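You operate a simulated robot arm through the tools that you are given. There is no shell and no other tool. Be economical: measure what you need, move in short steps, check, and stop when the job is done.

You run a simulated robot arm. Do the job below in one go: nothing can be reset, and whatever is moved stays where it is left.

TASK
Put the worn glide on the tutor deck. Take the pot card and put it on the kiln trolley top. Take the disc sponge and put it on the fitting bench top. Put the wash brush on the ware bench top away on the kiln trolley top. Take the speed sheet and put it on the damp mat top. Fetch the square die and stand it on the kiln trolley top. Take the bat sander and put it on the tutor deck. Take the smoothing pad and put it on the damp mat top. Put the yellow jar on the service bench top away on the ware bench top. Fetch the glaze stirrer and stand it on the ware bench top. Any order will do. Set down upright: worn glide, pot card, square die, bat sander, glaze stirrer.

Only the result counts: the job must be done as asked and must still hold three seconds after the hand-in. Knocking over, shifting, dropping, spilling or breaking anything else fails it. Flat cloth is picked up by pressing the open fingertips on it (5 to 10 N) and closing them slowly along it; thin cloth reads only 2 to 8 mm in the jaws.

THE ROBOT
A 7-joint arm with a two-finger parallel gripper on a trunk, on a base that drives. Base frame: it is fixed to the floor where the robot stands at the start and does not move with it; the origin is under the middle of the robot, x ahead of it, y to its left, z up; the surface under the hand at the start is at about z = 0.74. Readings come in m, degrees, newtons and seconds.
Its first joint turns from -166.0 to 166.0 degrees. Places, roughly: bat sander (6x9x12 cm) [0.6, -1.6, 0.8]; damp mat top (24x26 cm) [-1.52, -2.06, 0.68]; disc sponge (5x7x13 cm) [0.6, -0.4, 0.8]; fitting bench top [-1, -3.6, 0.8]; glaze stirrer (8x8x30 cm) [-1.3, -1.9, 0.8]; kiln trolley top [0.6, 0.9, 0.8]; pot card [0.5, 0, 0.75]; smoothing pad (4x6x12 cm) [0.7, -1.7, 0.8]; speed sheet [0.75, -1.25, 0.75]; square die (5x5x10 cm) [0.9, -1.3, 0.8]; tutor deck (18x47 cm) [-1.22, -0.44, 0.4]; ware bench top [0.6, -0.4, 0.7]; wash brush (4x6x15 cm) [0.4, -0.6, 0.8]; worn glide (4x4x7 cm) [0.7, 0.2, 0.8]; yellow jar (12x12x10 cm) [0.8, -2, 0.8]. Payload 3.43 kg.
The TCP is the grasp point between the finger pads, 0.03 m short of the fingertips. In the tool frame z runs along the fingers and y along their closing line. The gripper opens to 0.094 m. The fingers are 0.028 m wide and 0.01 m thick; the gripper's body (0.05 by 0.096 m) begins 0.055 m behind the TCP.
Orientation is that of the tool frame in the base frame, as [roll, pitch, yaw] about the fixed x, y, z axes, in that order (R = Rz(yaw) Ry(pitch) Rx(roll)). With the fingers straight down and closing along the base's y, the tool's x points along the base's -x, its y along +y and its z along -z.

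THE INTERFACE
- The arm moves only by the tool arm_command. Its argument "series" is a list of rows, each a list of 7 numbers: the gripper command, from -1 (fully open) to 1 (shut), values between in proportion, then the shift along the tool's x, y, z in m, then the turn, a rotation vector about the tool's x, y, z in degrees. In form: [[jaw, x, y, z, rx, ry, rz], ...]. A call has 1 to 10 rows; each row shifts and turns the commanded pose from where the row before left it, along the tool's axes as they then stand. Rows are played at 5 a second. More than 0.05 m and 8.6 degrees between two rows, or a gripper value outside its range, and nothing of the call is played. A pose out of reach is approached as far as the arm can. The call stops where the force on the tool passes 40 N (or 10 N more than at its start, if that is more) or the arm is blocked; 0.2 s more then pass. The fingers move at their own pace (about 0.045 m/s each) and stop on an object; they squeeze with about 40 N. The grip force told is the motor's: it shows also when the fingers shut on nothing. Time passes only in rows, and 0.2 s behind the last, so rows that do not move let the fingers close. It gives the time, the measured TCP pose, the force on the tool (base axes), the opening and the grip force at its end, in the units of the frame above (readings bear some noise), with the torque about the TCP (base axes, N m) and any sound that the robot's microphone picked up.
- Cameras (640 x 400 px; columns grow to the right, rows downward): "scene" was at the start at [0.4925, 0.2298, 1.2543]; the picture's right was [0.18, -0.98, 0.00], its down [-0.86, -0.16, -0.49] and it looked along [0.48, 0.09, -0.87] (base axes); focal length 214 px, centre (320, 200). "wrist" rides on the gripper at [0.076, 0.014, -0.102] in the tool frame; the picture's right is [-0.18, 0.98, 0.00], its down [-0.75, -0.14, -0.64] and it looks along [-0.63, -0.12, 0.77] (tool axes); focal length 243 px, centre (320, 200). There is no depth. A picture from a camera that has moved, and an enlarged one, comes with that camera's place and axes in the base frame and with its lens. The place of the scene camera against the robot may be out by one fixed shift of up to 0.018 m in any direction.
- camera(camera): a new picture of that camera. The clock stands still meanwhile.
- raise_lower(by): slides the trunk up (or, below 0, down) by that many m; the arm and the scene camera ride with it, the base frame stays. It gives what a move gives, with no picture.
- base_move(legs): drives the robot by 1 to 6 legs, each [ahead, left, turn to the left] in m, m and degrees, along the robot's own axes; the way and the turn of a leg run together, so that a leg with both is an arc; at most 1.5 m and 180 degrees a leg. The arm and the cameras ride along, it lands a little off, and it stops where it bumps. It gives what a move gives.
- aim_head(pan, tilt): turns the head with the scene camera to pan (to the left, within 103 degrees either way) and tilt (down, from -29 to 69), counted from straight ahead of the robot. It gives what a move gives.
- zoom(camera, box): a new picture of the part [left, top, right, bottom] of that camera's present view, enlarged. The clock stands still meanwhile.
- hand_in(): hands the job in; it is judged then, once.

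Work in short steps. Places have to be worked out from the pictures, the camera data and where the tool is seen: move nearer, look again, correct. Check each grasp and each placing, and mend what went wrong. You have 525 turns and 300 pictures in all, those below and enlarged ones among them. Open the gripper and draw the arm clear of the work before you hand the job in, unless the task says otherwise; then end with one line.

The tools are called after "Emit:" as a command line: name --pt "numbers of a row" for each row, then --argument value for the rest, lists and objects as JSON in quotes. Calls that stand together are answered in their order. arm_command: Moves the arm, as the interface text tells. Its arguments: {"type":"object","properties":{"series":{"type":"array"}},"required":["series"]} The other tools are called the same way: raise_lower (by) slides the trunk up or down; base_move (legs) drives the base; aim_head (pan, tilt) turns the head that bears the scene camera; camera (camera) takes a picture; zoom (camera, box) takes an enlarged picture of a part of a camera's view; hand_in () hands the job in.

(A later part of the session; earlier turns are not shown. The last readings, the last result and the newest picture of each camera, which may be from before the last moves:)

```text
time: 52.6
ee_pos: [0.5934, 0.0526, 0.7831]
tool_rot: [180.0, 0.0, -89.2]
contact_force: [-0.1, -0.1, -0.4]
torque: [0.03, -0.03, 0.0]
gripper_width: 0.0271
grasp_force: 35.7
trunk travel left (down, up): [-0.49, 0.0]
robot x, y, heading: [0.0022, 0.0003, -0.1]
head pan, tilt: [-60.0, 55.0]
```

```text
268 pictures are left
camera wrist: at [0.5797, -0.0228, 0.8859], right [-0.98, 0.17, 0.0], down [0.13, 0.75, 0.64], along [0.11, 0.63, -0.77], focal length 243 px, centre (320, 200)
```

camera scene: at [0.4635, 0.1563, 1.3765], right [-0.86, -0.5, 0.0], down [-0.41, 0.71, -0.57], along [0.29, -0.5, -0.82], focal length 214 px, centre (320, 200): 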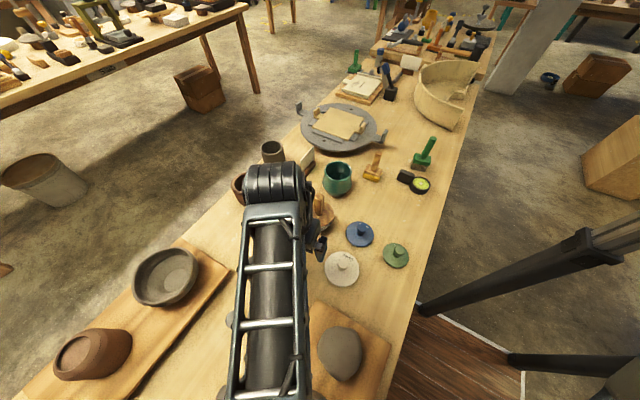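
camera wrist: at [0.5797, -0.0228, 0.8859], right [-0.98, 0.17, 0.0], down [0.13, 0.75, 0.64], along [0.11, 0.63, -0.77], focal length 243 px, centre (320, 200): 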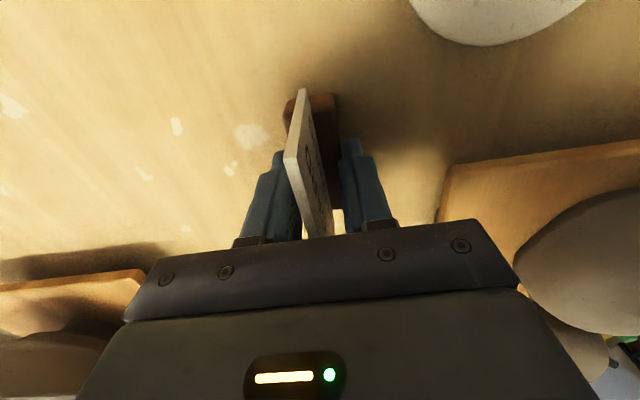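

The base is gripped at 27 mm. I lift it and look at the trolley.

Emit:
arm_command --pt "1 0 0 -0.04 0 0 0" --pt "1 0 0 -0.04 0 0 0" --pt "1 0 0 -0.04 0 0 0" --pt "1 0 0 -0.04 0 0 0"

Emit:
aim_head --pan 50 --tilt 45

Emit:
camera --camera "scene"

```text
time: 53.6
ee_pos: [0.5878, 0.0506, 0.9446]
tool_rot: [-180.0, 0.1, -89.4]
contact_force: [0.1, -0.7, -0.7]
torque: [-0.03, 0.0, 0.04]
gripper_width: 0.0271
grasp_force: 40.0
trunk travel left (down, up): [-0.49, 0.0]
robot x, y, heading: [-0.0003, 0.0017, 0.0]
head pan, tilt: [-60.0, 55.0]
```

```text
time: 55.5
ee_pos: [0.5889, 0.0511, 0.9436]
tool_rot: [-179.9, 0.0, -89.4]
contact_force: [-0.5, -0.4, -0.6]
torque: [-0.03, 0.0, -0.03]
gripper_width: 0.027
grasp_force: 40.4
trunk travel left (down, up): [-0.49, 0.0]
robot x, y, heading: [0.0018, 0.0006, 0.2]
head pan, tilt: [50.0, 45.0]
```

```text
267 pictures are left
camera scene: at [0.4795, 0.281, 1.3899], right [0.77, -0.64, 0.0], down [-0.45, -0.54, -0.71], along [0.45, 0.54, -0.71], focal length 214 px, centre (320, 200)
```

scene: 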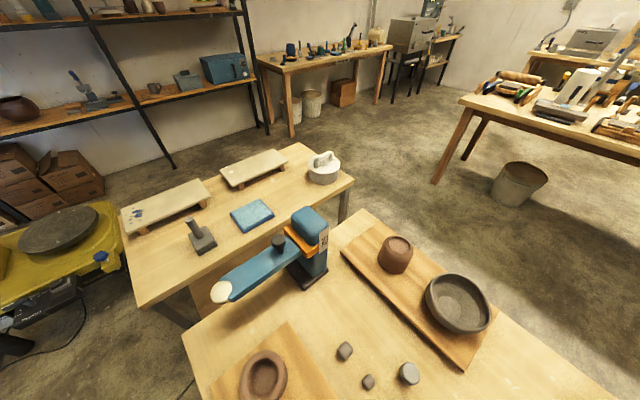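

The trolley top spans about x 0.24–1.08, y 0.77–1.17, with free spots at its near left corner (~(0.31,0.85)) and right of the sponge (~(0.8,0.86)). To avoid the tall blue machine, I back off and drive left, then approach.

Emit:
base_move --legs '[[-0.35, 0, 0], [0, 0.65, 0]]'

Emit:
camera --camera "scene"

```text
time: 60.9
ee_pos: [0.2286, 0.6807, 0.9458]
tool_rot: [180.0, 0.0, -89.1]
contact_force: [-0.5, -1.0, -0.6]
torque: [0.0, 0.01, 0.01]
gripper_width: 0.027
grasp_force: 40.2
trunk travel left (down, up): [-0.49, 0.0]
robot x, y, heading: [-0.3575, 0.6234, 0.5]
head pan, tilt: [50.0, 45.0]
```

```text
266 pictures are left
camera scene: at [0.1195, 0.9096, 1.3899], right [0.77, -0.64, 0.0], down [-0.45, -0.55, -0.71], along [0.45, 0.55, -0.71], focal length 214 px, centre (320, 200)
```

scene: 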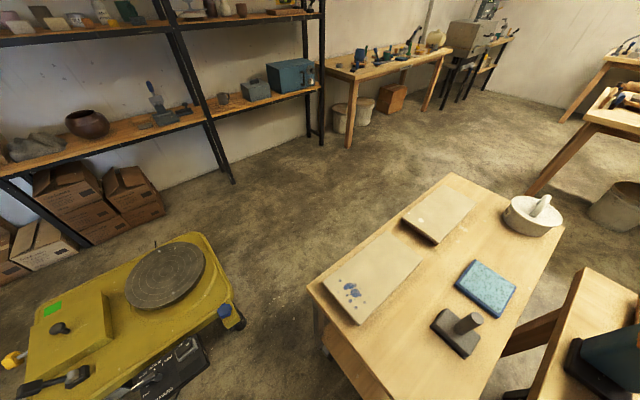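

I look closer at the trolley's near left corner.

Emit:
aim_head --pan 10 --tilt 55

Emit:
camera --camera "scene"

```text
time: 62.0
ee_pos: [0.2291, 0.68, 0.9441]
tool_rot: [179.9, 0.0, -89.1]
contact_force: [0.4, -0.5, -1.0]
torque: [-0.01, 0.02, 0.03]
gripper_width: 0.0271
grasp_force: 39.9
trunk travel left (down, up): [-0.49, 0.0]
robot x, y, heading: [-0.3588, 0.6264, 0.4]
head pan, tilt: [10.0, 55.0]
```

```text
265 pictures are left
camera scene: at [0.1386, 0.8601, 1.3765], right [0.18, -0.98, 0.0], down [-0.81, -0.15, -0.57], along [0.56, 0.1, -0.82], focal length 214 px, centre (320, 200)
```

scene: 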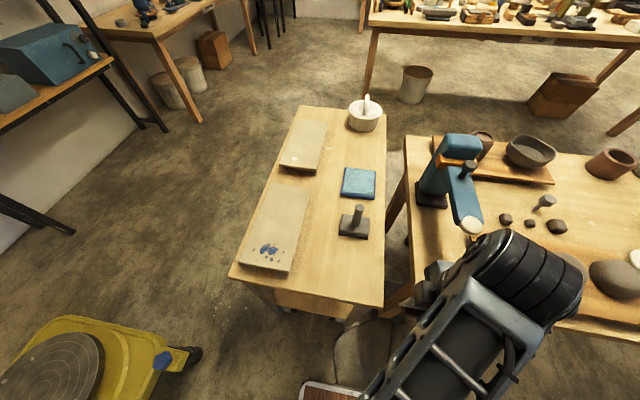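

Free strip on the trolley: x 0.27–0.43, y 0.74–0.97. I drive forward 0.1 m and shift the hand +y to about (0.33,0.80).

Emit:
base_move --legs '[[0.1, 0, 0]]'

Emit:
arm_command --pt "1 -0.04 0 0 0 0 0" --pt "1 -0.04 0 0 0 0 0" --pt "1 -0.04 0 0 0 0 0" --pt "1 0 0 0.03 0 0 0" --pt "1 0 0 0.03 0 0 0"

Emit:
camera --camera "wrist"

Emit:
camera --camera "scene"

```text
time: 63.1
ee_pos: [0.3317, 0.6783, 0.9441]
tool_rot: [-180.0, 0.0, -89.2]
contact_force: [0.6, 0.7, -1.1]
torque: [0.01, -0.03, -0.02]
gripper_width: 0.0267
grasp_force: 40.1
trunk travel left (down, up): [-0.49, 0.0]
robot x, y, heading: [-0.2515, 0.6268, 0.3]
head pan, tilt: [10.0, 55.0]
```

```text
time: 64.3
ee_pos: [0.33, 0.799, 0.8849]
tool_rot: [179.9, 0.2, -89.2]
contact_force: [0.7, 0.6, -0.5]
torque: [-0.01, 0.03, -0.01]
gripper_width: 0.027
grasp_force: 40.5
trunk travel left (down, up): [-0.49, 0.0]
robot x, y, heading: [-0.2551, 0.6252, 0.3]
head pan, tilt: [10.0, 55.0]
```

```text
264 pictures are left
camera wrist: at [0.3183, 0.7236, 0.9866], right [-0.99, 0.17, 0.0], down [0.13, 0.75, 0.64], along [0.11, 0.63, -0.77], focal length 243 px, centre (320, 200)
```

wrist: 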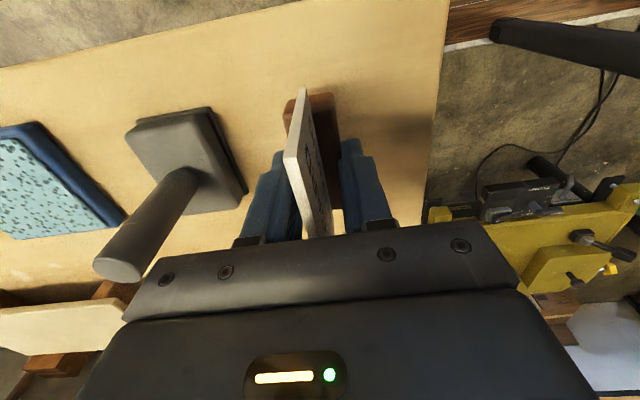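

```text
263 pictures are left
camera scene: at [0.2423, 0.8593, 1.3765], right [0.18, -0.98, 0.0], down [-0.81, -0.15, -0.57], along [0.56, 0.1, -0.82], focal length 214 px, centre (320, 200)
```

scene: 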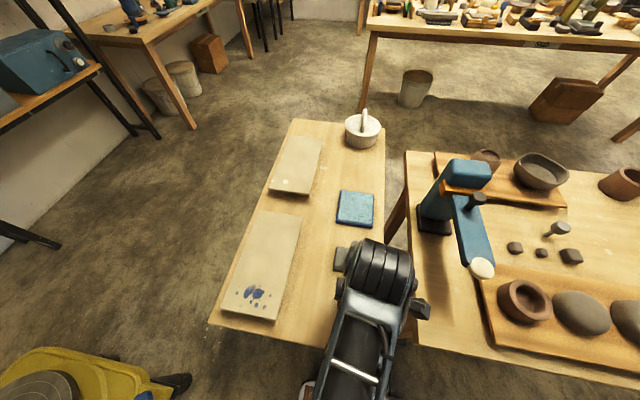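

Clear. I lower until the base touches the trolley top.

Emit:
arm_command --pt "1 0 0 0.03 0 0 0" --pt "1 0 0 0.03 0 0 0" --pt "1 0 0 0.015 0 0 0" --pt "1 0 0 0.015 0 0 0" --pt "1 0 0 0.01 0 0 0"

```text
time: 65.0
ee_pos: [0.3318, 0.801, 0.8329]
tool_rot: [-179.5, -0.1, -89.2]
contact_force: [-9.0, -3.0, 36.7]
torque: [0.05, 0.29, 0.0]
gripper_width: 0.0269
grasp_force: 39.6
trunk travel left (down, up): [-0.49, 0.0]
robot x, y, heading: [-0.2588, 0.625, 0.1]
head pan, tilt: [10.0, 55.0]
stopped in row 3: the force on the tool passed its limit at 106 N (the readings are from after the stop); the commanded pose is now the measured one
```

Contact: the trolley top is at z≈0.79. I release and rise.

Emit:
arm_command --pt "1 0 0 -0.001 0 0 0" --pt "-0.1 0 0 0 0 0 0" --pt "-0.1 0 0 0 0 0 0" --pt "-0.1 0 0 -0.02 0 0 0" --pt "-0.1 0 0 -0.04 0 0 0" --pt "-0.1 0 0 -0.04 0 0 0" --pt "-0.1 0 0 -0.04 0 0 0"

Emit:
camera --camera "wrist"

```text
time: 65.7
ee_pos: [0.3332, 0.8018, 0.8326]
tool_rot: [-179.4, -0.1, -89.1]
contact_force: [-3.9, -0.8, 25.3]
torque: [0.07, -0.2, 0.01]
gripper_width: 0.0516
grasp_force: 0.1
trunk travel left (down, up): [-0.49, 0.0]
robot x, y, heading: [-0.2579, 0.627, 0.3]
head pan, tilt: [10.0, 55.0]
stopped in row 3: the force on the tool passed its limit at 48 N (the readings are from after the stop); the commanded pose is now the measured one
```

```text
262 pictures are left
camera wrist: at [0.3194, 0.7255, 0.9352], right [-0.99, 0.17, -0.01], down [0.12, 0.76, 0.64], along [0.12, 0.63, -0.76], focal length 243 px, centre (320, 200)
```

wrist: 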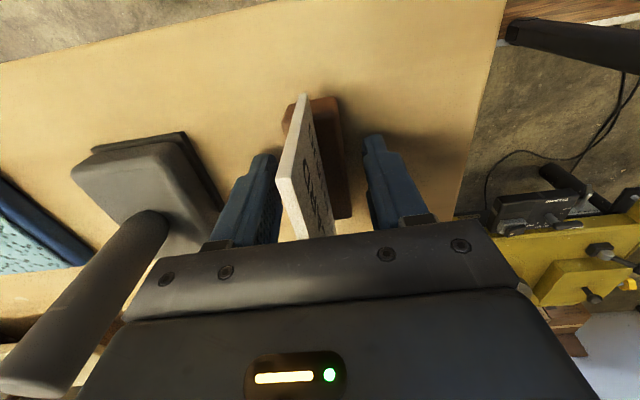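

Released, still some pressing force; I rise.

Emit:
arm_command --pt "-0.1 0 0 -0.01 0 0 0" --pt "-0.1 0 0 -0.03 0 0 0" --pt "-0.1 0 0 -0.04 0 0 0" --pt "-0.1 0 0 -0.04 0 0 0"

Emit:
camera --camera "wrist"

```text
time: 66.7
ee_pos: [0.3297, 0.802, 0.9538]
tool_rot: [-179.4, 0.0, -89.2]
contact_force: [0.7, 0.0, 0.2]
torque: [-0.01, 0.01, 0.03]
gripper_width: 0.0516
grasp_force: 0.0
trunk travel left (down, up): [-0.49, 0.0]
robot x, y, heading: [-0.2583, 0.6246, 0.4]
head pan, tilt: [10.0, 55.0]
```

```text
261 pictures are left
camera wrist: at [0.3177, 0.7267, 1.0547], right [-0.99, 0.17, -0.01], down [0.12, 0.76, 0.64], along [0.12, 0.63, -0.77], focal length 243 px, centre (320, 200)
```

wrist: 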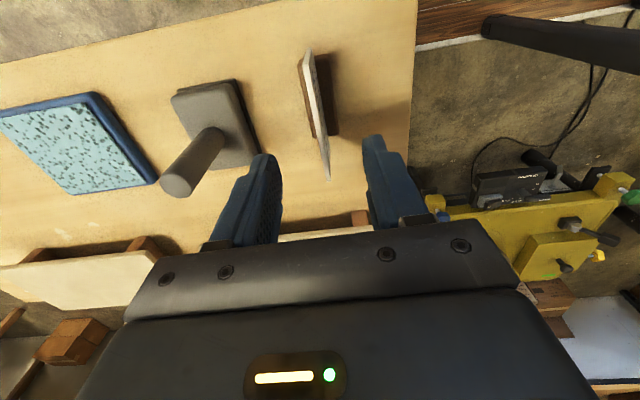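

The pot card stands. I drive back around the machine to face the wash brush at about (0.42,-0.6).

Emit:
base_move --legs '[[-0.15, 0, 0], [0, -1.15, 0], [0.2, 0, 0]]'

Emit:
aim_head --pan -10 --tilt 55

Emit:
camera --camera "scene"

```text
time: 74.7
ee_pos: [0.3902, -0.3226, 0.9521]
tool_rot: [-179.4, 0.1, -87.9]
contact_force: [-0.5, 0.2, -0.6]
torque: [-0.02, -0.01, 0.0]
gripper_width: 0.0514
grasp_force: 0.0
trunk travel left (down, up): [-0.49, 0.0]
robot x, y, heading: [-0.1899, -0.5141, 2.0]
head pan, tilt: [10.0, 55.0]
```

```text
time: 75.5
ee_pos: [0.3905, -0.3238, 0.9524]
tool_rot: [-179.5, 0.0, -87.7]
contact_force: [0.1, 0.2, -0.6]
torque: [-0.03, 0.01, 0.0]
gripper_width: 0.0518
grasp_force: 0.0
trunk travel left (down, up): [-0.49, 0.0]
robot x, y, heading: [-0.1909, -0.5162, 1.7]
head pan, tilt: [-10.0, 55.0]
```

```text
260 pictures are left
camera scene: at [0.302, -0.2934, 1.3765], right [-0.14, -0.99, 0.0], down [-0.81, 0.12, -0.57], along [0.57, -0.08, -0.82], focal length 214 px, centre (320, 200)
```

scene: 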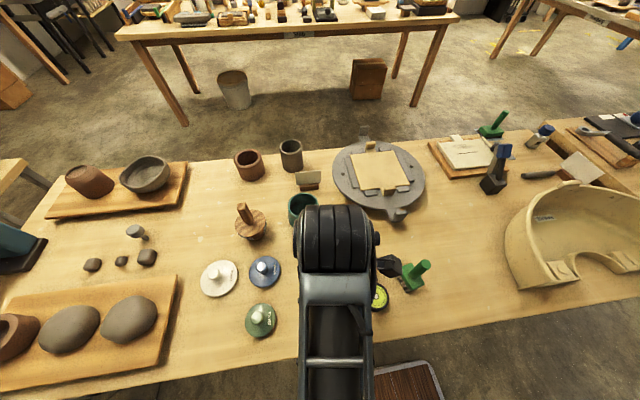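

The brush is about (0.43,-0.56). I move the hand near it and look with the wrist camera.

Emit:
arm_command --pt "-1 0.045 -0.01 -0.01 0 0 0" --pt "-1 0.045 -0.01 -0.01 0 0 0" --pt "-1 0.045 -0.01 0 0 0 0" --pt "-1 0.045 0 0 0 0 0"

Emit:
camera --camera "wrist"

Emit:
zoom --camera "scene" --box '[240, 150, 480, 300]'

```text
time: 76.5
ee_pos: [0.4254, -0.5016, 0.972]
tool_rot: [-179.4, 0.1, -87.7]
contact_force: [-0.1, 0.4, 0.3]
torque: [-0.02, -0.03, 0.0]
gripper_width: 0.0943
grasp_force: 0.2
trunk travel left (down, up): [-0.49, 0.0]
robot x, y, heading: [-0.1933, -0.5137, 1.6]
head pan, tilt: [-10.0, 55.0]
```

```text
259 pictures are left
camera wrist: at [0.4137, -0.5757, 1.0739], right [-0.99, 0.14, -0.01], down [0.1, 0.76, 0.64], along [0.1, 0.64, -0.77], focal length 243 px, centre (320, 200)
```

wrist: 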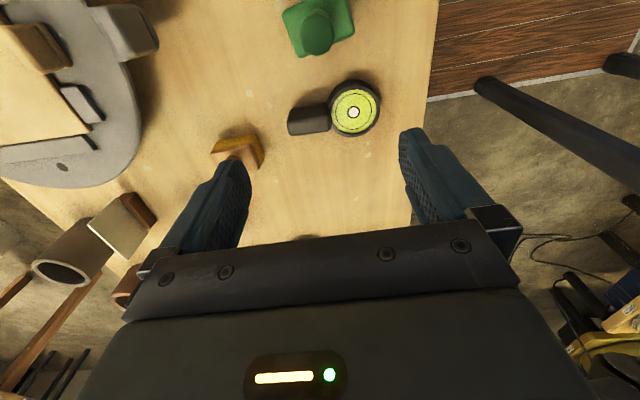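

```text
2.67 times, centred on (360, 225) of scene
camera zoom: at [0.3016, -0.2929, 1.3765], right [-0.14, -0.99, 0.0], down [-0.81, 0.12, -0.57], along [0.57, -0.08, -0.82], focal length 572 px, centre (213, 133)
```

zoom: 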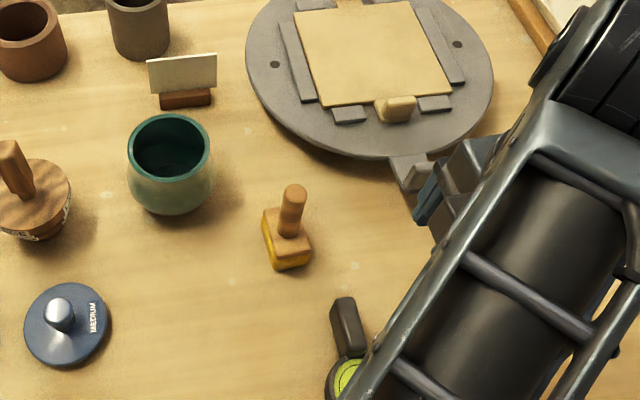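

The brush handle stands at about (0.422,-0.556). I move over it, partly lower, and check.

Emit:
arm_command --pt "-1 0.027 0.001 0 0 0 0" --pt "-1 0.027 0.001 0 0 0 0" --pt "-1 0 0 0.03 0 0 0"

Emit:
camera --camera "wrist"

```text
time: 77.3
ee_pos: [0.4275, -0.5572, 0.9427]
tool_rot: [-179.4, -0.1, -87.8]
contact_force: [0.6, 0.2, 0.3]
torque: [-0.01, 0.01, 0.02]
gripper_width: 0.0938
grasp_force: 0.0
trunk travel left (down, up): [-0.49, 0.0]
robot x, y, heading: [-0.1911, -0.5126, 1.7]
head pan, tilt: [-10.0, 55.0]
```

```text
257 pictures are left
camera wrist: at [0.4155, -0.6324, 1.0445], right [-0.99, 0.15, -0.01], down [0.11, 0.76, 0.64], along [0.1, 0.64, -0.77], focal length 243 px, centre (320, 200)
```

wrist: 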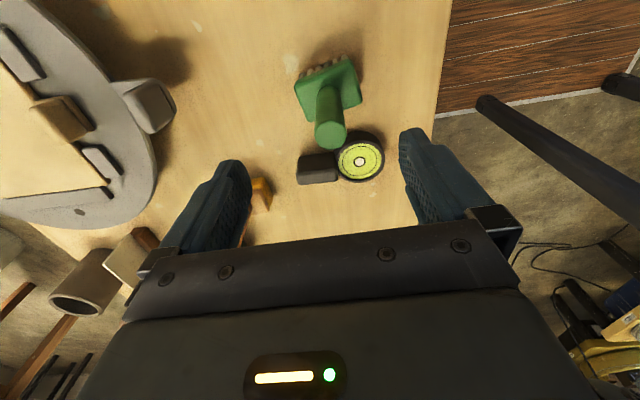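

Handle top confirmed at (0.42,-0.56). I descend and close on the handle.

Emit:
arm_command --pt "-1 0.004 0.006 0.04 0 0 0" --pt "-1 0 0 0.043 0 0 0" --pt "1 0 0 0 0 0 0" --pt "1 0 0 0 0 0 0" --pt "1 0 0 0 0 0 0" --pt "1 0 0 0 0 0 0" --pt "1 0 0 -0.03 0 0 0" --pt "1 0 0 -0.04 0 0 0" --pt "1 0 0 -0.04 0 0 0"

Emit:
camera --camera "wrist"

```text
time: 79.3
ee_pos: [0.4244, -0.5619, 0.9723]
tool_rot: [-179.6, 0.1, -87.8]
contact_force: [0.6, 0.2, -1.4]
torque: [0.0, -0.01, 0.0]
gripper_width: 0.0235
grasp_force: 39.8
trunk travel left (down, up): [-0.49, 0.0]
robot x, y, heading: [-0.1939, -0.5165, 1.9]
head pan, tilt: [-10.0, 55.0]
```

```text
256 pictures are left
camera wrist: at [0.4128, -0.6368, 1.0741], right [-0.99, 0.15, -0.01], down [0.11, 0.76, 0.64], along [0.1, 0.64, -0.76], focal length 243 px, centre (320, 200)
```

wrist: 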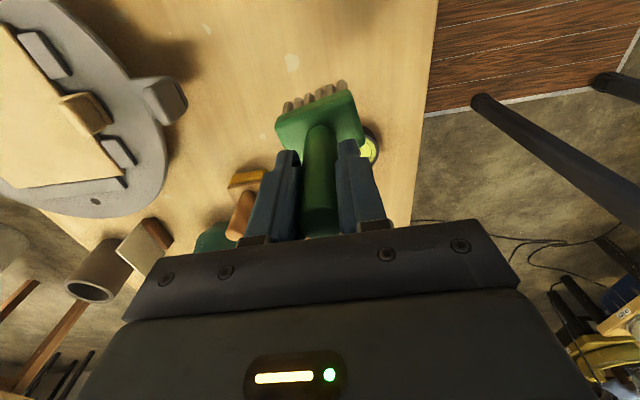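

Wash brush held securely. I back up, drive left to the trolley, turning out the 1.8° heading error.

Emit:
base_move --legs '[[-0.3, 0, -1.8], [0, 1.28, 0]]'

Emit:
arm_command --pt "1 -0.04 0 -0.02 0 0 0" --pt "1 -0.04 0 -0.02 0 0 0" --pt "1 -0.04 0 0 0 0 0" --pt "1 -0.04 0 0 0 0 0" --pt "1 -0.04 0 0 0 0 0"

Emit:
aim_head --pan 30 --tilt 50

Emit:
camera --camera "scene"

```text
time: 87.6
ee_pos: [0.1018, 0.7468, 0.9721]
tool_rot: [-179.5, 0.1, -87.8]
contact_force: [0.2, -0.6, -0.8]
torque: [0.0, 0.0, -0.02]
gripper_width: 0.0235
grasp_force: 39.6
trunk travel left (down, up): [-0.49, 0.0]
robot x, y, heading: [-0.512, 0.7946, 1.6]
head pan, tilt: [-10.0, 55.0]
```

```text
time: 88.8
ee_pos: [0.094, 0.9486, 1.0118]
tool_rot: [-179.6, 0.1, -88.0]
contact_force: [0.9, -0.2, -2.1]
torque: [-0.04, 0.02, 0.01]
gripper_width: 0.0234
grasp_force: 40.1
trunk travel left (down, up): [-0.49, 0.0]
robot x, y, heading: [-0.51, 0.7938, 1.4]
head pan, tilt: [-10.0, 55.0]
```

```text
time: 89.8
ee_pos: [0.0938, 0.949, 1.0109]
tool_rot: [-179.5, 0.0, -88.0]
contact_force: [-0.2, -0.3, -1.6]
torque: [-0.04, -0.01, 0.01]
gripper_width: 0.023
grasp_force: 40.2
trunk travel left (down, up): [-0.49, 0.0]
robot x, y, heading: [-0.5179, 0.7936, 1.8]
head pan, tilt: [30.0, 50.0]
```

```text
255 pictures are left
camera scene: at [-0.0261, 1.0654, 1.383], right [0.52, -0.85, 0.0], down [-0.65, -0.4, -0.64], along [0.55, 0.34, -0.77], focal length 214 px, centre (320, 200)
```

scene: 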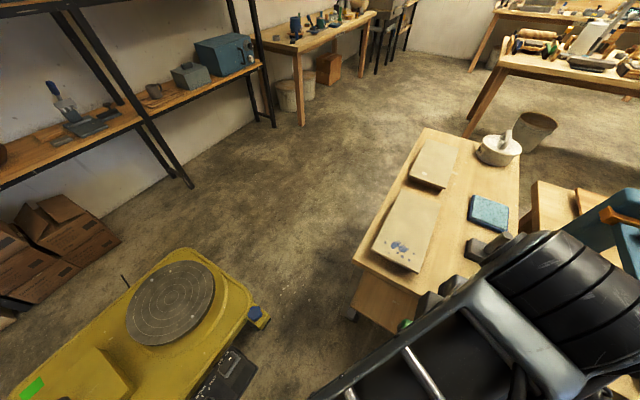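

I drive forward so the hand is over the trolley strip beyond the card and check with the wrist camera.

Emit:
base_move --legs '[[0.235, 0, 0]]'

Emit:
camera --camera "wrist"

```text
time: 91.6
ee_pos: [0.3265, 0.9619, 1.011]
tool_rot: [-179.6, 0.0, -87.4]
contact_force: [0.2, -0.5, -1.6]
torque: [-0.03, 0.01, 0.03]
gripper_width: 0.0233
grasp_force: 39.7
trunk travel left (down, up): [-0.49, 0.0]
robot x, y, heading: [-0.2811, 0.8023, 1.8]
head pan, tilt: [30.0, 50.0]
```

```text
254 pictures are left
camera wrist: at [0.3148, 0.886, 1.1136], right [-0.99, 0.14, -0.01], down [0.1, 0.76, 0.64], along [0.1, 0.64, -0.77], focal length 243 px, centre (320, 200)
```

wrist: 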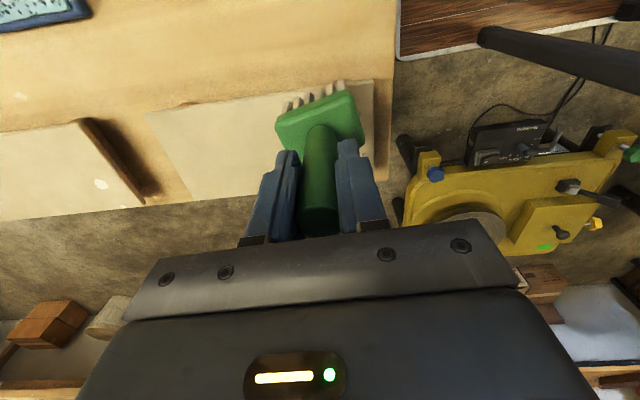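

The board's near edge is at y≈0.965, so I shift back to y≈0.905 and lower until contact (expected TCP ≈0.91).

Emit:
arm_command --pt "1 0.029 0 0 0 0 0" --pt "1 0.029 0 0 0 0 0" --pt "1 0 0 0.04 0 0 0" --pt "1 0 0 0.04 0 0 0" --pt "1 0 0 0.008 0 0 0" --pt "1 0 0 0.008 0 0 0" --pt "1 0 0 0.006 0 0 0" --pt "1 0 0 0.006 0 0 0"

Emit:
camera --camera "wrist"

```text
time: 93.1
ee_pos: [0.3304, 0.9035, 0.9166]
tool_rot: [-179.2, 0.0, -87.4]
contact_force: [-3.0, -1.0, 25.0]
torque: [0.04, 1.17, 0.01]
gripper_width: 0.0231
grasp_force: 39.7
trunk travel left (down, up): [-0.49, 0.0]
robot x, y, heading: [-0.2824, 0.8007, 2.2]
head pan, tilt: [30.0, 50.0]
stopped in row 7: the force on the tool passed its limit at 47 N (the readings are from after the stop); the commanded pose is now the measured one
```

```text
253 pictures are left
camera wrist: at [0.3188, 0.8268, 1.0182], right [-0.99, 0.14, -0.01], down [0.1, 0.76, 0.64], along [0.1, 0.64, -0.77], focal length 243 px, centre (320, 200)
```

wrist: 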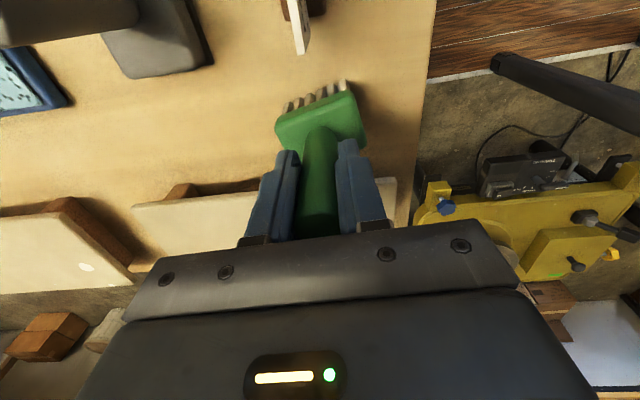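

Standing on the trolley with clearance to card and board. I release and rise.

Emit:
arm_command --pt "1 0 0 -0.002 0 0 0" --pt "0 0 0 0 0 0 0" --pt "0 0 0 0 0 0 0" --pt "0 0 0 -0.03 0 0 0" --pt "0 0 0 -0.04 0 0 0" --pt "0 0 0 -0.04 0 0 0"

Emit:
camera --camera "wrist"

```text
time: 94.5
ee_pos: [0.33, 0.9003, 1.0242]
tool_rot: [-179.3, 0.0, -87.4]
contact_force: [-0.1, -0.1, -0.3]
torque: [-0.02, 0.0, -0.03]
gripper_width: 0.047
grasp_force: 0.1
trunk travel left (down, up): [-0.49, 0.0]
robot x, y, heading: [-0.2794, 0.8043, 2.0]
head pan, tilt: [30.0, 50.0]
```

```text
252 pictures are left
camera wrist: at [0.3192, 0.8248, 1.1267], right [-0.99, 0.14, -0.01], down [0.1, 0.76, 0.64], along [0.1, 0.64, -0.77], focal length 243 px, centre (320, 200)
```

wrist: 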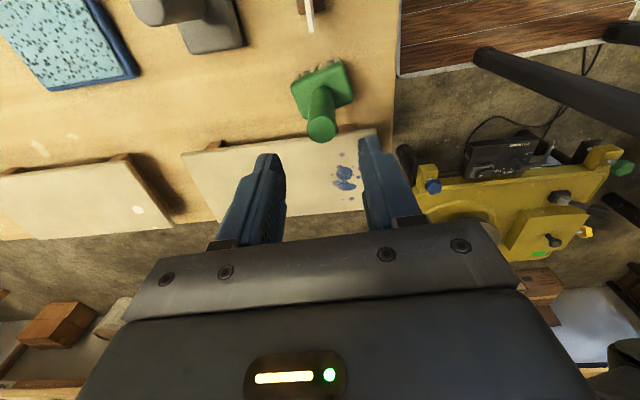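

The brush stands. Next the worn glide at about (0.67,0.20): I drive back around and face it.

Emit:
base_move --legs '[[-0.2, 0, 0], [0, -0.7, -2], [0.35, 0, 0]]'

Emit:
aim_head --pan 0 --tilt 55

Emit:
camera --camera "scene"

```text
time: 101.4
ee_pos: [0.5056, 0.1656, 1.0243]
tool_rot: [-179.4, -0.1, -89.9]
contact_force: [0.3, -0.4, -0.5]
torque: [0.01, -0.02, -0.02]
gripper_width: 0.0469
grasp_force: 0.0
trunk travel left (down, up): [-0.49, 0.0]
robot x, y, heading: [-0.1078, 0.0923, -0.4]
head pan, tilt: [30.0, 50.0]
```

```text
time: 102.3
ee_pos: [0.5058, 0.1655, 1.0249]
tool_rot: [-179.2, 0.0, -89.8]
contact_force: [-0.1, 0.3, -0.4]
torque: [0.02, 0.0, -0.01]
gripper_width: 0.0469
grasp_force: 0.1
trunk travel left (down, up): [-0.49, 0.0]
robot x, y, heading: [-0.1094, 0.0955, -0.1]
head pan, tilt: [0.0, 55.0]
```

```text
251 pictures are left
camera scene: at [0.3932, 0.3088, 1.3765], right [-0.01, -1.0, 0.0], down [-0.82, 0.01, -0.57], along [0.57, 0.0, -0.82], focal length 214 px, centre (320, 200)
```

scene: 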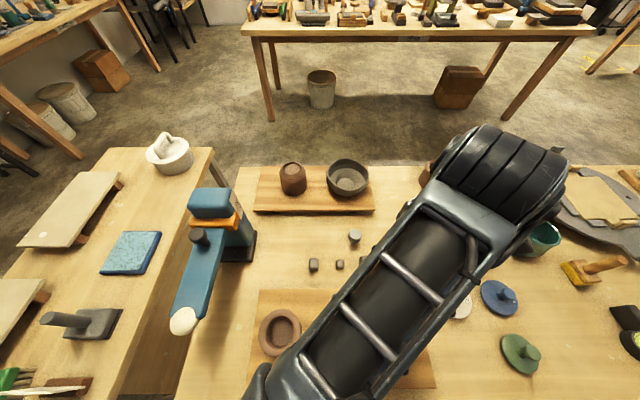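

The glide is at about (0.665,0.207). I hover over it.

Emit:
arm_command --pt "-1 -0.01 -0.04 0.02 0 0 0" --pt "-1 -0.01 -0.04 0.02 0 0 0" --pt "-1 -0.01 -0.04 0.02 0 0 0" --pt "-1 -0.01 -0.04 0.02 0 0 0"

Emit:
camera --camera "wrist"

Emit:
zoom --camera "scene" --box '[280, 200, 400, 290]'

```text
time: 103.3
ee_pos: [0.6696, 0.2084, 0.9485]
tool_rot: [-179.3, -0.1, -89.9]
contact_force: [0.3, 0.8, -0.1]
torque: [-0.01, 0.0, 0.02]
gripper_width: 0.094
grasp_force: 0.0
trunk travel left (down, up): [-0.49, 0.0]
robot x, y, heading: [-0.1046, 0.0926, -0.5]
head pan, tilt: [0.0, 55.0]
```

```text
250 pictures are left
camera wrist: at [0.6543, 0.1331, 1.0506], right [-0.98, 0.18, -0.01], down [0.13, 0.75, 0.64], along [0.13, 0.63, -0.77], focal length 243 px, centre (320, 200)
```

wrist: 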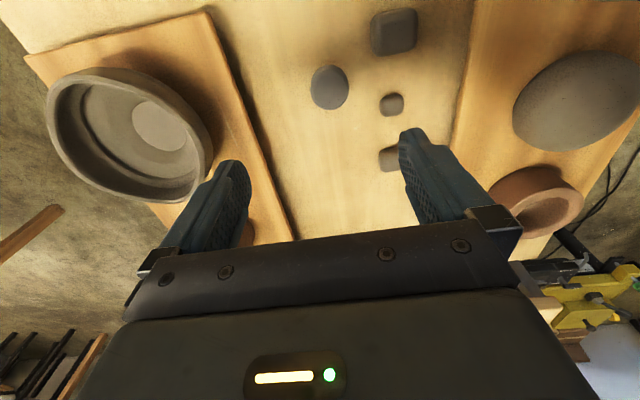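

```text
4.44 times, centred on (340, 245) of scene
camera zoom: at [0.3928, 0.3091, 1.3766], right [-0.01, -1.0, 0.0], down [-0.82, 0.01, -0.57], along [0.57, 0.0, -0.82], focal length 953 px, centre (231, 0)
```

zoom: 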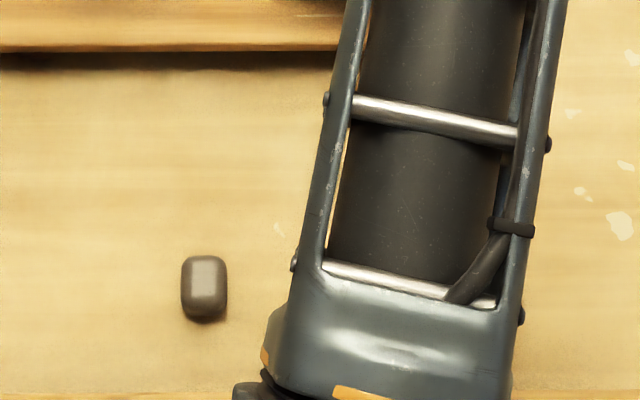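

Glide at (0.662,0.201); small stones nearby, so I narrow the jaws to ~6.5 cm, descend and close.

Emit:
arm_command --pt "-0.38 0.007 0.008 0.02 0 0 0" --pt "-0.38 0 0 0.035 0 0 0" --pt "-0.38 0 0 0.035 0 0 0" --pt "-0.38 0 0 0.035 0 0 0" --pt "-0.38 0 0 0.035 0 0 0" --pt "1 0 0 0 0 0 0" --pt "1 0 0 0 0 0 0" --pt "1 0 0 0 0 0 0"

Emit:
camera --camera "wrist"

```text
time: 105.1
ee_pos: [0.6598, 0.2007, 0.7868]
tool_rot: [-179.3, 0.0, -89.9]
contact_force: [-0.2, -0.7, 0.6]
torque: [0.0, -0.01, 0.0]
gripper_width: 0.0357
grasp_force: 37.6
trunk travel left (down, up): [-0.49, 0.0]
robot x, y, heading: [-0.1082, 0.0983, -0.2]
head pan, tilt: [0.0, 55.0]
```

```text
248 pictures are left
camera wrist: at [0.6473, 0.125, 0.8884], right [-0.98, 0.18, -0.01], down [0.13, 0.75, 0.64], along [0.13, 0.63, -0.77], focal length 243 px, centre (320, 200)
```

wrist: 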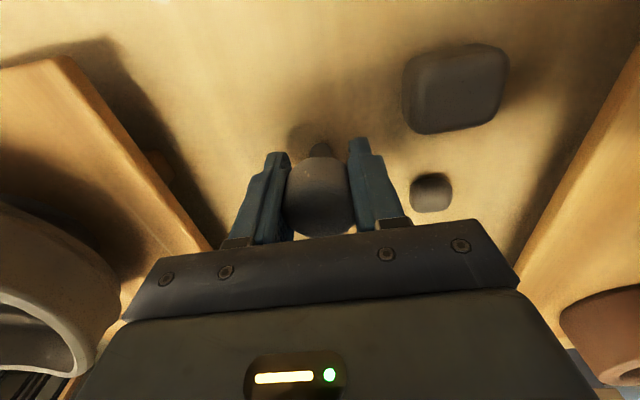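

Gripped (36 mm). I lift it straight up, then retract the hand toward the robot.

Emit:
arm_command --pt "1 0 0 -0.04 0 0 0" --pt "1 0 0 -0.04 0 0 0" --pt "1 0 0 -0.04 0 0 0" --pt "1 0 0 -0.04 0 0 0" --pt "1 0.02 0.04 -0.02 0 0 0" --pt "1 0.02 0.04 0 0 0 0" --pt "1 0.02 0.04 0 0 0 0" --pt "1 0.02 0.04 0 0 0 0"

Emit:
camera --camera "wrist"

Emit:
base_move --legs '[[-0.35, 0, 0]]'

Emit:
aim_head --pan -100 --tilt 30

Emit:
camera --camera "scene"

```text
time: 106.9
ee_pos: [0.4983, 0.1185, 0.9647]
tool_rot: [-179.5, 0.0, -89.9]
contact_force: [-0.5, -0.1, -0.2]
torque: [-0.01, -0.01, 0.02]
gripper_width: 0.0354
grasp_force: 39.9
trunk travel left (down, up): [-0.49, 0.0]
robot x, y, heading: [-0.1061, 0.0939, -0.3]
head pan, tilt: [0.0, 55.0]
```

```text
247 pictures are left
camera wrist: at [0.4841, 0.0441, 1.0663], right [-0.98, 0.18, -0.01], down [0.13, 0.75, 0.64], along [0.13, 0.63, -0.77], focal length 243 px, centre (320, 200)
```

wrist: 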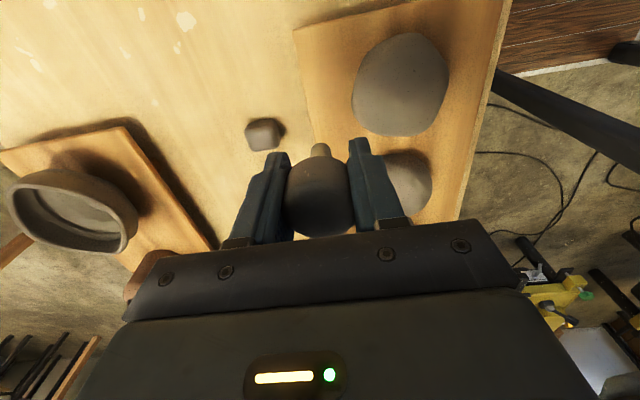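

```text
time: 109.2
ee_pos: [0.1581, 0.1206, 0.9651]
tool_rot: [-179.3, 0.0, -90.0]
contact_force: [-0.3, 0.4, 0.6]
torque: [0.01, 0.01, 0.0]
gripper_width: 0.0359
grasp_force: 39.9
trunk travel left (down, up): [-0.49, 0.0]
robot x, y, heading: [-0.45, 0.0948, -0.6]
head pan, tilt: [0.0, 55.0]
```

```text
time: 110.9
ee_pos: [0.159, 0.1204, 0.9648]
tool_rot: [-179.3, -0.1, -90.1]
contact_force: [-1.0, 0.0, -0.1]
torque: [0.0, -0.03, -0.02]
gripper_width: 0.0353
grasp_force: 40.2
trunk travel left (down, up): [-0.49, 0.0]
robot x, y, heading: [-0.4495, 0.0984, -0.7]
head pan, tilt: [-100.0, 30.0]
```

```text
246 pictures are left
camera scene: at [-0.0359, 0.2223, 1.4125], right [-0.98, 0.18, 0.0], down [0.09, 0.49, -0.87], along [-0.16, -0.85, -0.5], focal length 214 px, centre (320, 200)
```

scene: 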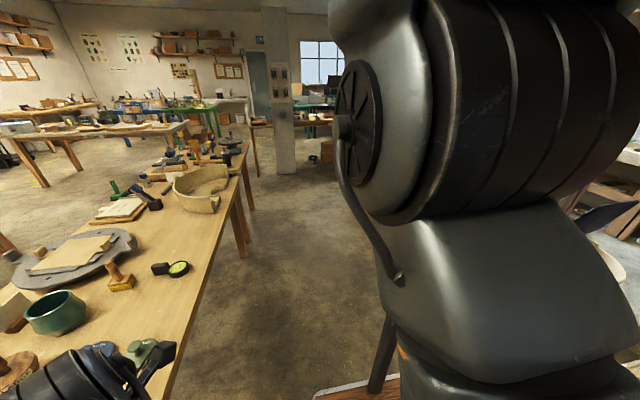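

Floor to the right is clear. I turn right 90° and look toward the tutor deck.

Emit:
base_move --legs '[[0, 0, -90]]'

Emit:
aim_head --pan -75 --tilt 40

Emit:
camera --camera "scene"

Emit:
aim_head --pan -20 --tilt 30

Emit:
camera --camera "scene"

```text
time: 115.2
ee_pos: [-0.4397, -0.5102, 0.9643]
tool_rot: [-179.2, -0.2, 178.7]
contact_force: [0.7, 0.2, 0.0]
torque: [0.0, -0.01, 0.02]
gripper_width: 0.0354
grasp_force: 40.1
trunk travel left (down, up): [-0.49, 0.0]
robot x, y, heading: [-0.4513, 0.0957, -91.8]
head pan, tilt: [-100.0, 30.0]
```

```text
time: 116.1
ee_pos: [-0.4383, -0.51, 0.9652]
tool_rot: [-179.2, 0.0, 178.7]
contact_force: [0.0, 0.5, 0.0]
torque: [0.04, 0.03, 0.02]
gripper_width: 0.0353
grasp_force: 40.0
trunk travel left (down, up): [-0.49, 0.0]
robot x, y, heading: [-0.4486, 0.0971, -91.7]
head pan, tilt: [-75.0, 40.0]
```

```text
245 pictures are left
camera scene: at [-0.3247, -0.3478, 1.3972], right [-0.23, 0.97, 0.0], down [0.63, 0.15, -0.77], along [-0.75, -0.17, -0.64], focal length 214 px, centre (320, 200)
```

scene: 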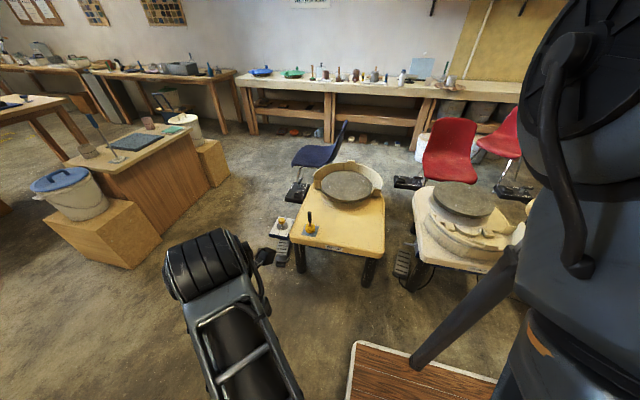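

```text
time: 117.3
ee_pos: [-0.4394, -0.5104, 0.9644]
tool_rot: [-179.4, 0.0, 178.7]
contact_force: [-0.7, -1.0, -0.6]
torque: [0.02, -0.04, 0.0]
gripper_width: 0.0355
grasp_force: 40.3
trunk travel left (down, up): [-0.49, 0.0]
robot x, y, heading: [-0.4474, 0.0996, -91.8]
head pan, tilt: [-20.0, 30.0]
```

```text
244 pictures are left
camera scene: at [-0.2755, -0.4124, 1.4125], right [-0.93, 0.37, 0.0], down [0.19, 0.46, -0.87], along [-0.32, -0.8, -0.5], focal length 214 px, centre (320, 200)
```

scene: 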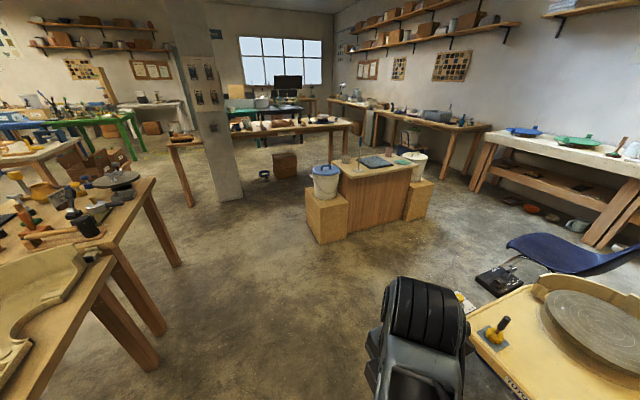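

The tutor deck is the front strip of the yellow wheel table (x about -1.13…-1.31, y -0.2…-0.67), with a small tool at y≈-0.6. I drive to face it.

Emit:
base_move --legs '[[0.48, 0, 0], [0, 0, -88]]'

Emit:
aim_head --pan -15 --tilt 55

Emit:
camera --camera "scene"

```text
time: 123.8
ee_pos: [-1.0631, -0.4419, 0.9653]
tool_rot: [-179.3, 0.0, 93.9]
contact_force: [0.3, 0.5, -0.9]
torque: [0.0, 0.0, -0.02]
gripper_width: 0.0351
grasp_force: 40.1
trunk travel left (down, up): [-0.49, 0.0]
robot x, y, heading: [-0.462, -0.3764, -176.6]
head pan, tilt: [-20.0, 30.0]
```

```text
time: 124.7
ee_pos: [-1.0634, -0.4422, 0.9646]
tool_rot: [-179.3, 0.0, 93.8]
contact_force: [0.1, -0.5, -0.2]
torque: [0.0, -0.02, 0.04]
gripper_width: 0.0353
grasp_force: 39.8
trunk travel left (down, up): [-0.49, 0.0]
robot x, y, heading: [-0.4572, -0.3782, -176.7]
head pan, tilt: [-15.0, 55.0]
```

```text
243 pictures are left
camera scene: at [-0.9326, -0.5985, 1.3765], right [0.2, 0.98, 0.0], down [0.8, -0.17, -0.57], along [-0.56, 0.12, -0.82], focal length 214 px, centre (320, 200)
```

scene: 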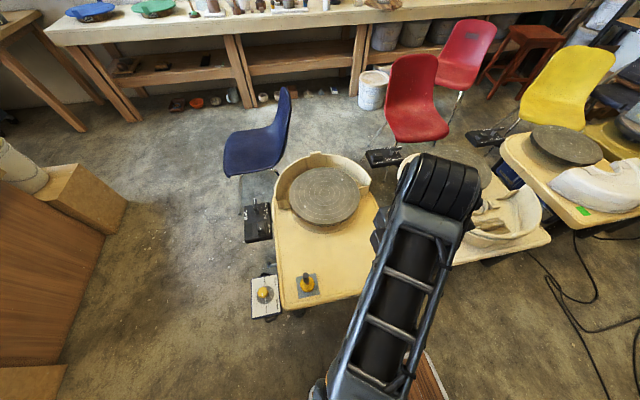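

I drive forward 0.155 m to bring the glide over the deck, then lower the trunk by 0.4.

Emit:
base_move --legs '[[0.155, 0, 0]]'

Emit:
raise_lower --by -0.4

Emit:
camera --camera "wrist"

Emit:
camera --camera "scene"

```text
time: 126.1
ee_pos: [-1.2199, -0.4477, 0.9643]
tool_rot: [-179.3, 0.0, 93.5]
contact_force: [0.4, 0.1, -0.2]
torque: [-0.02, -0.01, -0.01]
gripper_width: 0.0354
grasp_force: 40.2
trunk travel left (down, up): [-0.49, 0.0]
robot x, y, heading: [-0.6156, -0.3898, -177.1]
head pan, tilt: [-15.0, 55.0]
```

```text
time: 129.9
ee_pos: [-1.2198, -0.4482, 0.5642]
tool_rot: [-179.3, 0.0, 93.6]
contact_force: [0.2, -0.2, -0.5]
torque: [0.02, 0.0, 0.01]
gripper_width: 0.0354
grasp_force: 40.0
trunk travel left (down, up): [-0.09, 0.4]
robot x, y, heading: [-0.615, -0.3839, -176.7]
head pan, tilt: [-15.0, 55.0]
```

```text
242 pictures are left
camera wrist: at [-1.2082, -0.3702, 0.6665], right [0.99, -0.12, -0.01], down [-0.09, -0.76, 0.64], along [-0.09, -0.64, -0.77], focal length 243 px, centre (320, 200)
```

wrist: 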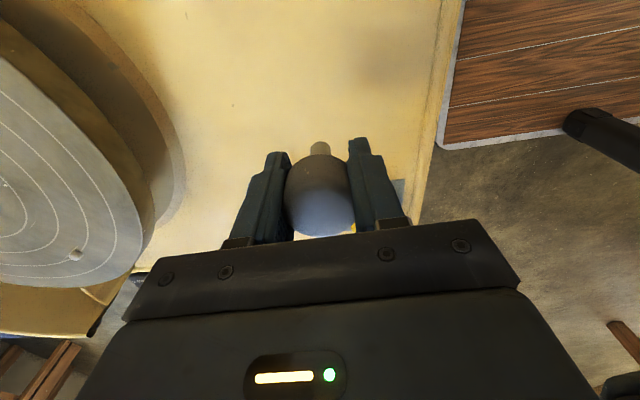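

```text
241 pictures are left
camera scene: at [-1.0896, -0.606, 0.9765], right [0.21, 0.98, 0.0], down [0.8, -0.17, -0.57], along [-0.56, 0.12, -0.82], focal length 214 px, centre (320, 200)
```

scene: 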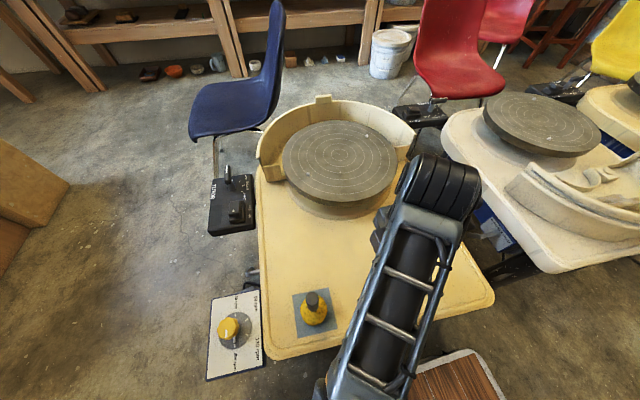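

Good place. I lower gently to contact (expected TCP ≈0.45).

Emit:
arm_command --pt "1 0 0 0.03 0 0 0" --pt "1 0 0 0.03 0 0 0" --pt "1 0 0 0.025 0 0 0" --pt "1 0 0 0.006 0 0 0" --pt "1 0 0 0.006 0 0 0" --pt "1 0 0 0.006 0 0 0" --pt "1 0 0 0.006 0 0 0" --pt "1 0 0 0.006 0 0 0"

Emit:
camera --camera "wrist"

```text
time: 131.7
ee_pos: [-1.2223, -0.4486, 0.4555]
tool_rot: [-179.1, -0.1, 93.5]
contact_force: [6.8, -1.2, 27.0]
torque: [-0.1, -0.22, 0.03]
gripper_width: 0.0354
grasp_force: 40.2
trunk travel left (down, up): [-0.09, 0.4]
robot x, y, heading: [-0.6142, -0.3819, -177.1]
head pan, tilt: [-15.0, 55.0]
stopped in row 8: the force on the tool passed its limit at 53 N (the readings are from after the stop); the commanded pose is now the measured one
```

```text
240 pictures are left
camera wrist: at [-1.2091, -0.37, 0.5575], right [0.99, -0.12, -0.02], down [-0.08, -0.76, 0.64], along [-0.09, -0.64, -0.77], focal length 243 px, centre (320, 200)
```

wrist: 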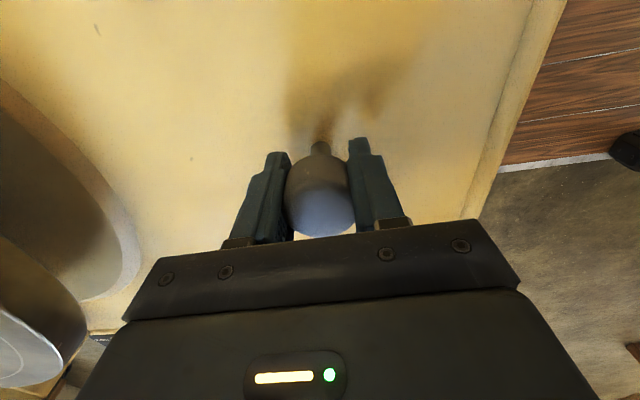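

Contact at TCP 0.456. I relax slightly, open a bit, and rise.

Emit:
arm_command --pt "1 0 0 -0.001 0 0 0" --pt "0 0 0 0 0 0 0" --pt "-0.2 0 0 0 0 0 0" --pt "-0.2 0 0 -0.02 0 0 0" --pt "-0.2 0 0 -0.04 0 0 0" --pt "-0.2 0 0 -0.04 0 0 0"

Emit:
camera --camera "wrist"

```text
time: 133.1
ee_pos: [-1.223, -0.4482, 0.5577]
tool_rot: [-179.2, -0.2, 93.5]
contact_force: [-0.4, -1.3, -0.1]
torque: [-0.03, 0.04, -0.04]
gripper_width: 0.0562
grasp_force: 0.0
trunk travel left (down, up): [-0.09, 0.4]
robot x, y, heading: [-0.6161, -0.387, -177.1]
head pan, tilt: [-15.0, 55.0]
```

```text
239 pictures are left
camera wrist: at [-1.21, -0.3701, 0.6595], right [0.99, -0.12, -0.01], down [-0.08, -0.76, 0.64], along [-0.09, -0.64, -0.77], focal length 243 px, centre (320, 200)
```

wrist: 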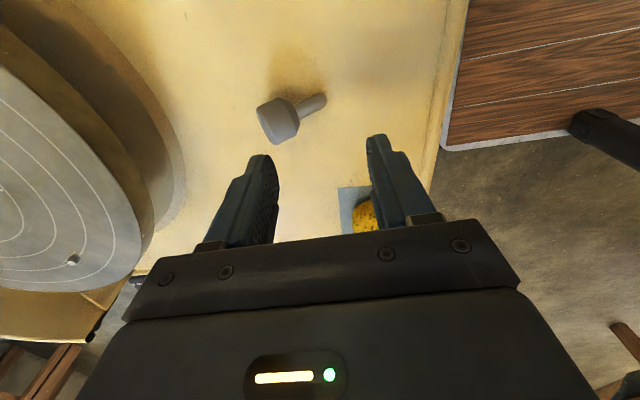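

The glide toppled on release (I released while still pressing sideways). I'll pick it up across its axis and tip it upright by 90°. First turn the tool so its x-axis points away from the stem.

Emit:
arm_command --pt "-1 0 0 -0.02 0 0 -8.5" --pt "-1 0 0 0 0 0 -8.5" --pt "-1 0 0 0 0 0 -8.5" --pt "-1 0 0 0 0 0 -8.5" --pt "-1 0 0 0 0 0 -8.5" --pt "-1 0 0 0 0 0 -8.5" --pt "-1 0 0 0 0 0 -8.5" --pt "-1 0 0 0 0 0 -8.5" --pt "-1 0 0 0 0 0 -8.5" --pt "-1 0 0 0 0 0 -8.5"

Emit:
arm_command --pt "-1 0 0 0 0 0 -8.5" --pt "-1 0 0 0 0 0 -8.0"

Emit:
camera --camera "wrist"

Emit:
camera --camera "scene"

```text
time: 135.3
ee_pos: [-1.2394, -0.4866, 0.5081]
tool_rot: [-179.7, -1.2, 165.5]
contact_force: [0.3, -0.3, -0.5]
torque: [0.02, 0.0, 0.01]
gripper_width: 0.0941
grasp_force: 0.0
out of reach, approached as far as the arm can: row 5, 6, 7, 8, 9, 10
trunk travel left (down, up): [-0.09, 0.4]
robot x, y, heading: [-0.613, -0.3837, -176.9]
head pan, tilt: [-15.0, 55.0]
```

```text
time: 135.9
ee_pos: [-1.2481, -0.4915, 0.5061]
tool_rot: [-179.7, -1.9, 169.3]
contact_force: [0.1, 0.3, -0.5]
torque: [-0.01, -0.02, -0.04]
gripper_width: 0.0942
grasp_force: 0.1
out of reach, approached as far as the arm can: row 1, 2
trunk travel left (down, up): [-0.09, 0.4]
robot x, y, heading: [-0.6183, -0.3868, -176.9]
head pan, tilt: [-15.0, 55.0]
```

```text
238 pictures are left
camera wrist: at [-1.3146, -0.4617, 0.6108], right [0.36, 0.93, -0.01], down [0.74, -0.28, 0.62], along [0.57, -0.23, -0.79], focal length 243 px, centre (320, 200)
```

wrist: 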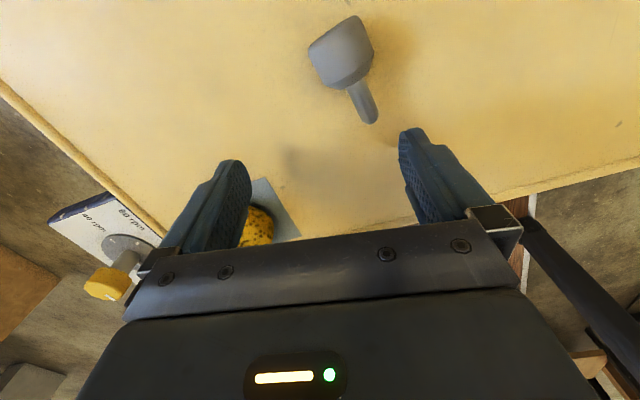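

```text
237 pictures are left
camera scene: at [-1.0895, -0.606, 0.9765], right [0.21, 0.98, 0.0], down [0.8, -0.17, -0.57], along [-0.56, 0.12, -0.82], focal length 214 px, centre (320, 200)
```

scene: 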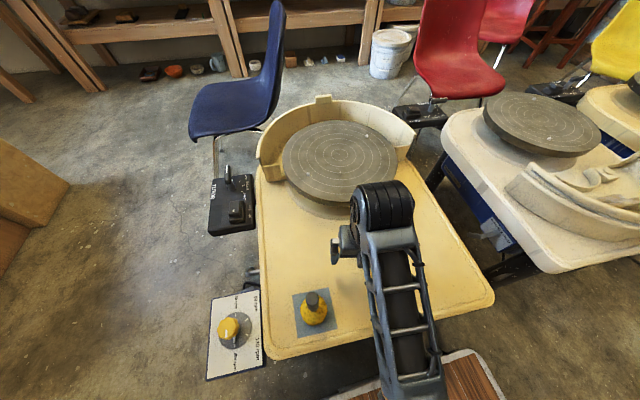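

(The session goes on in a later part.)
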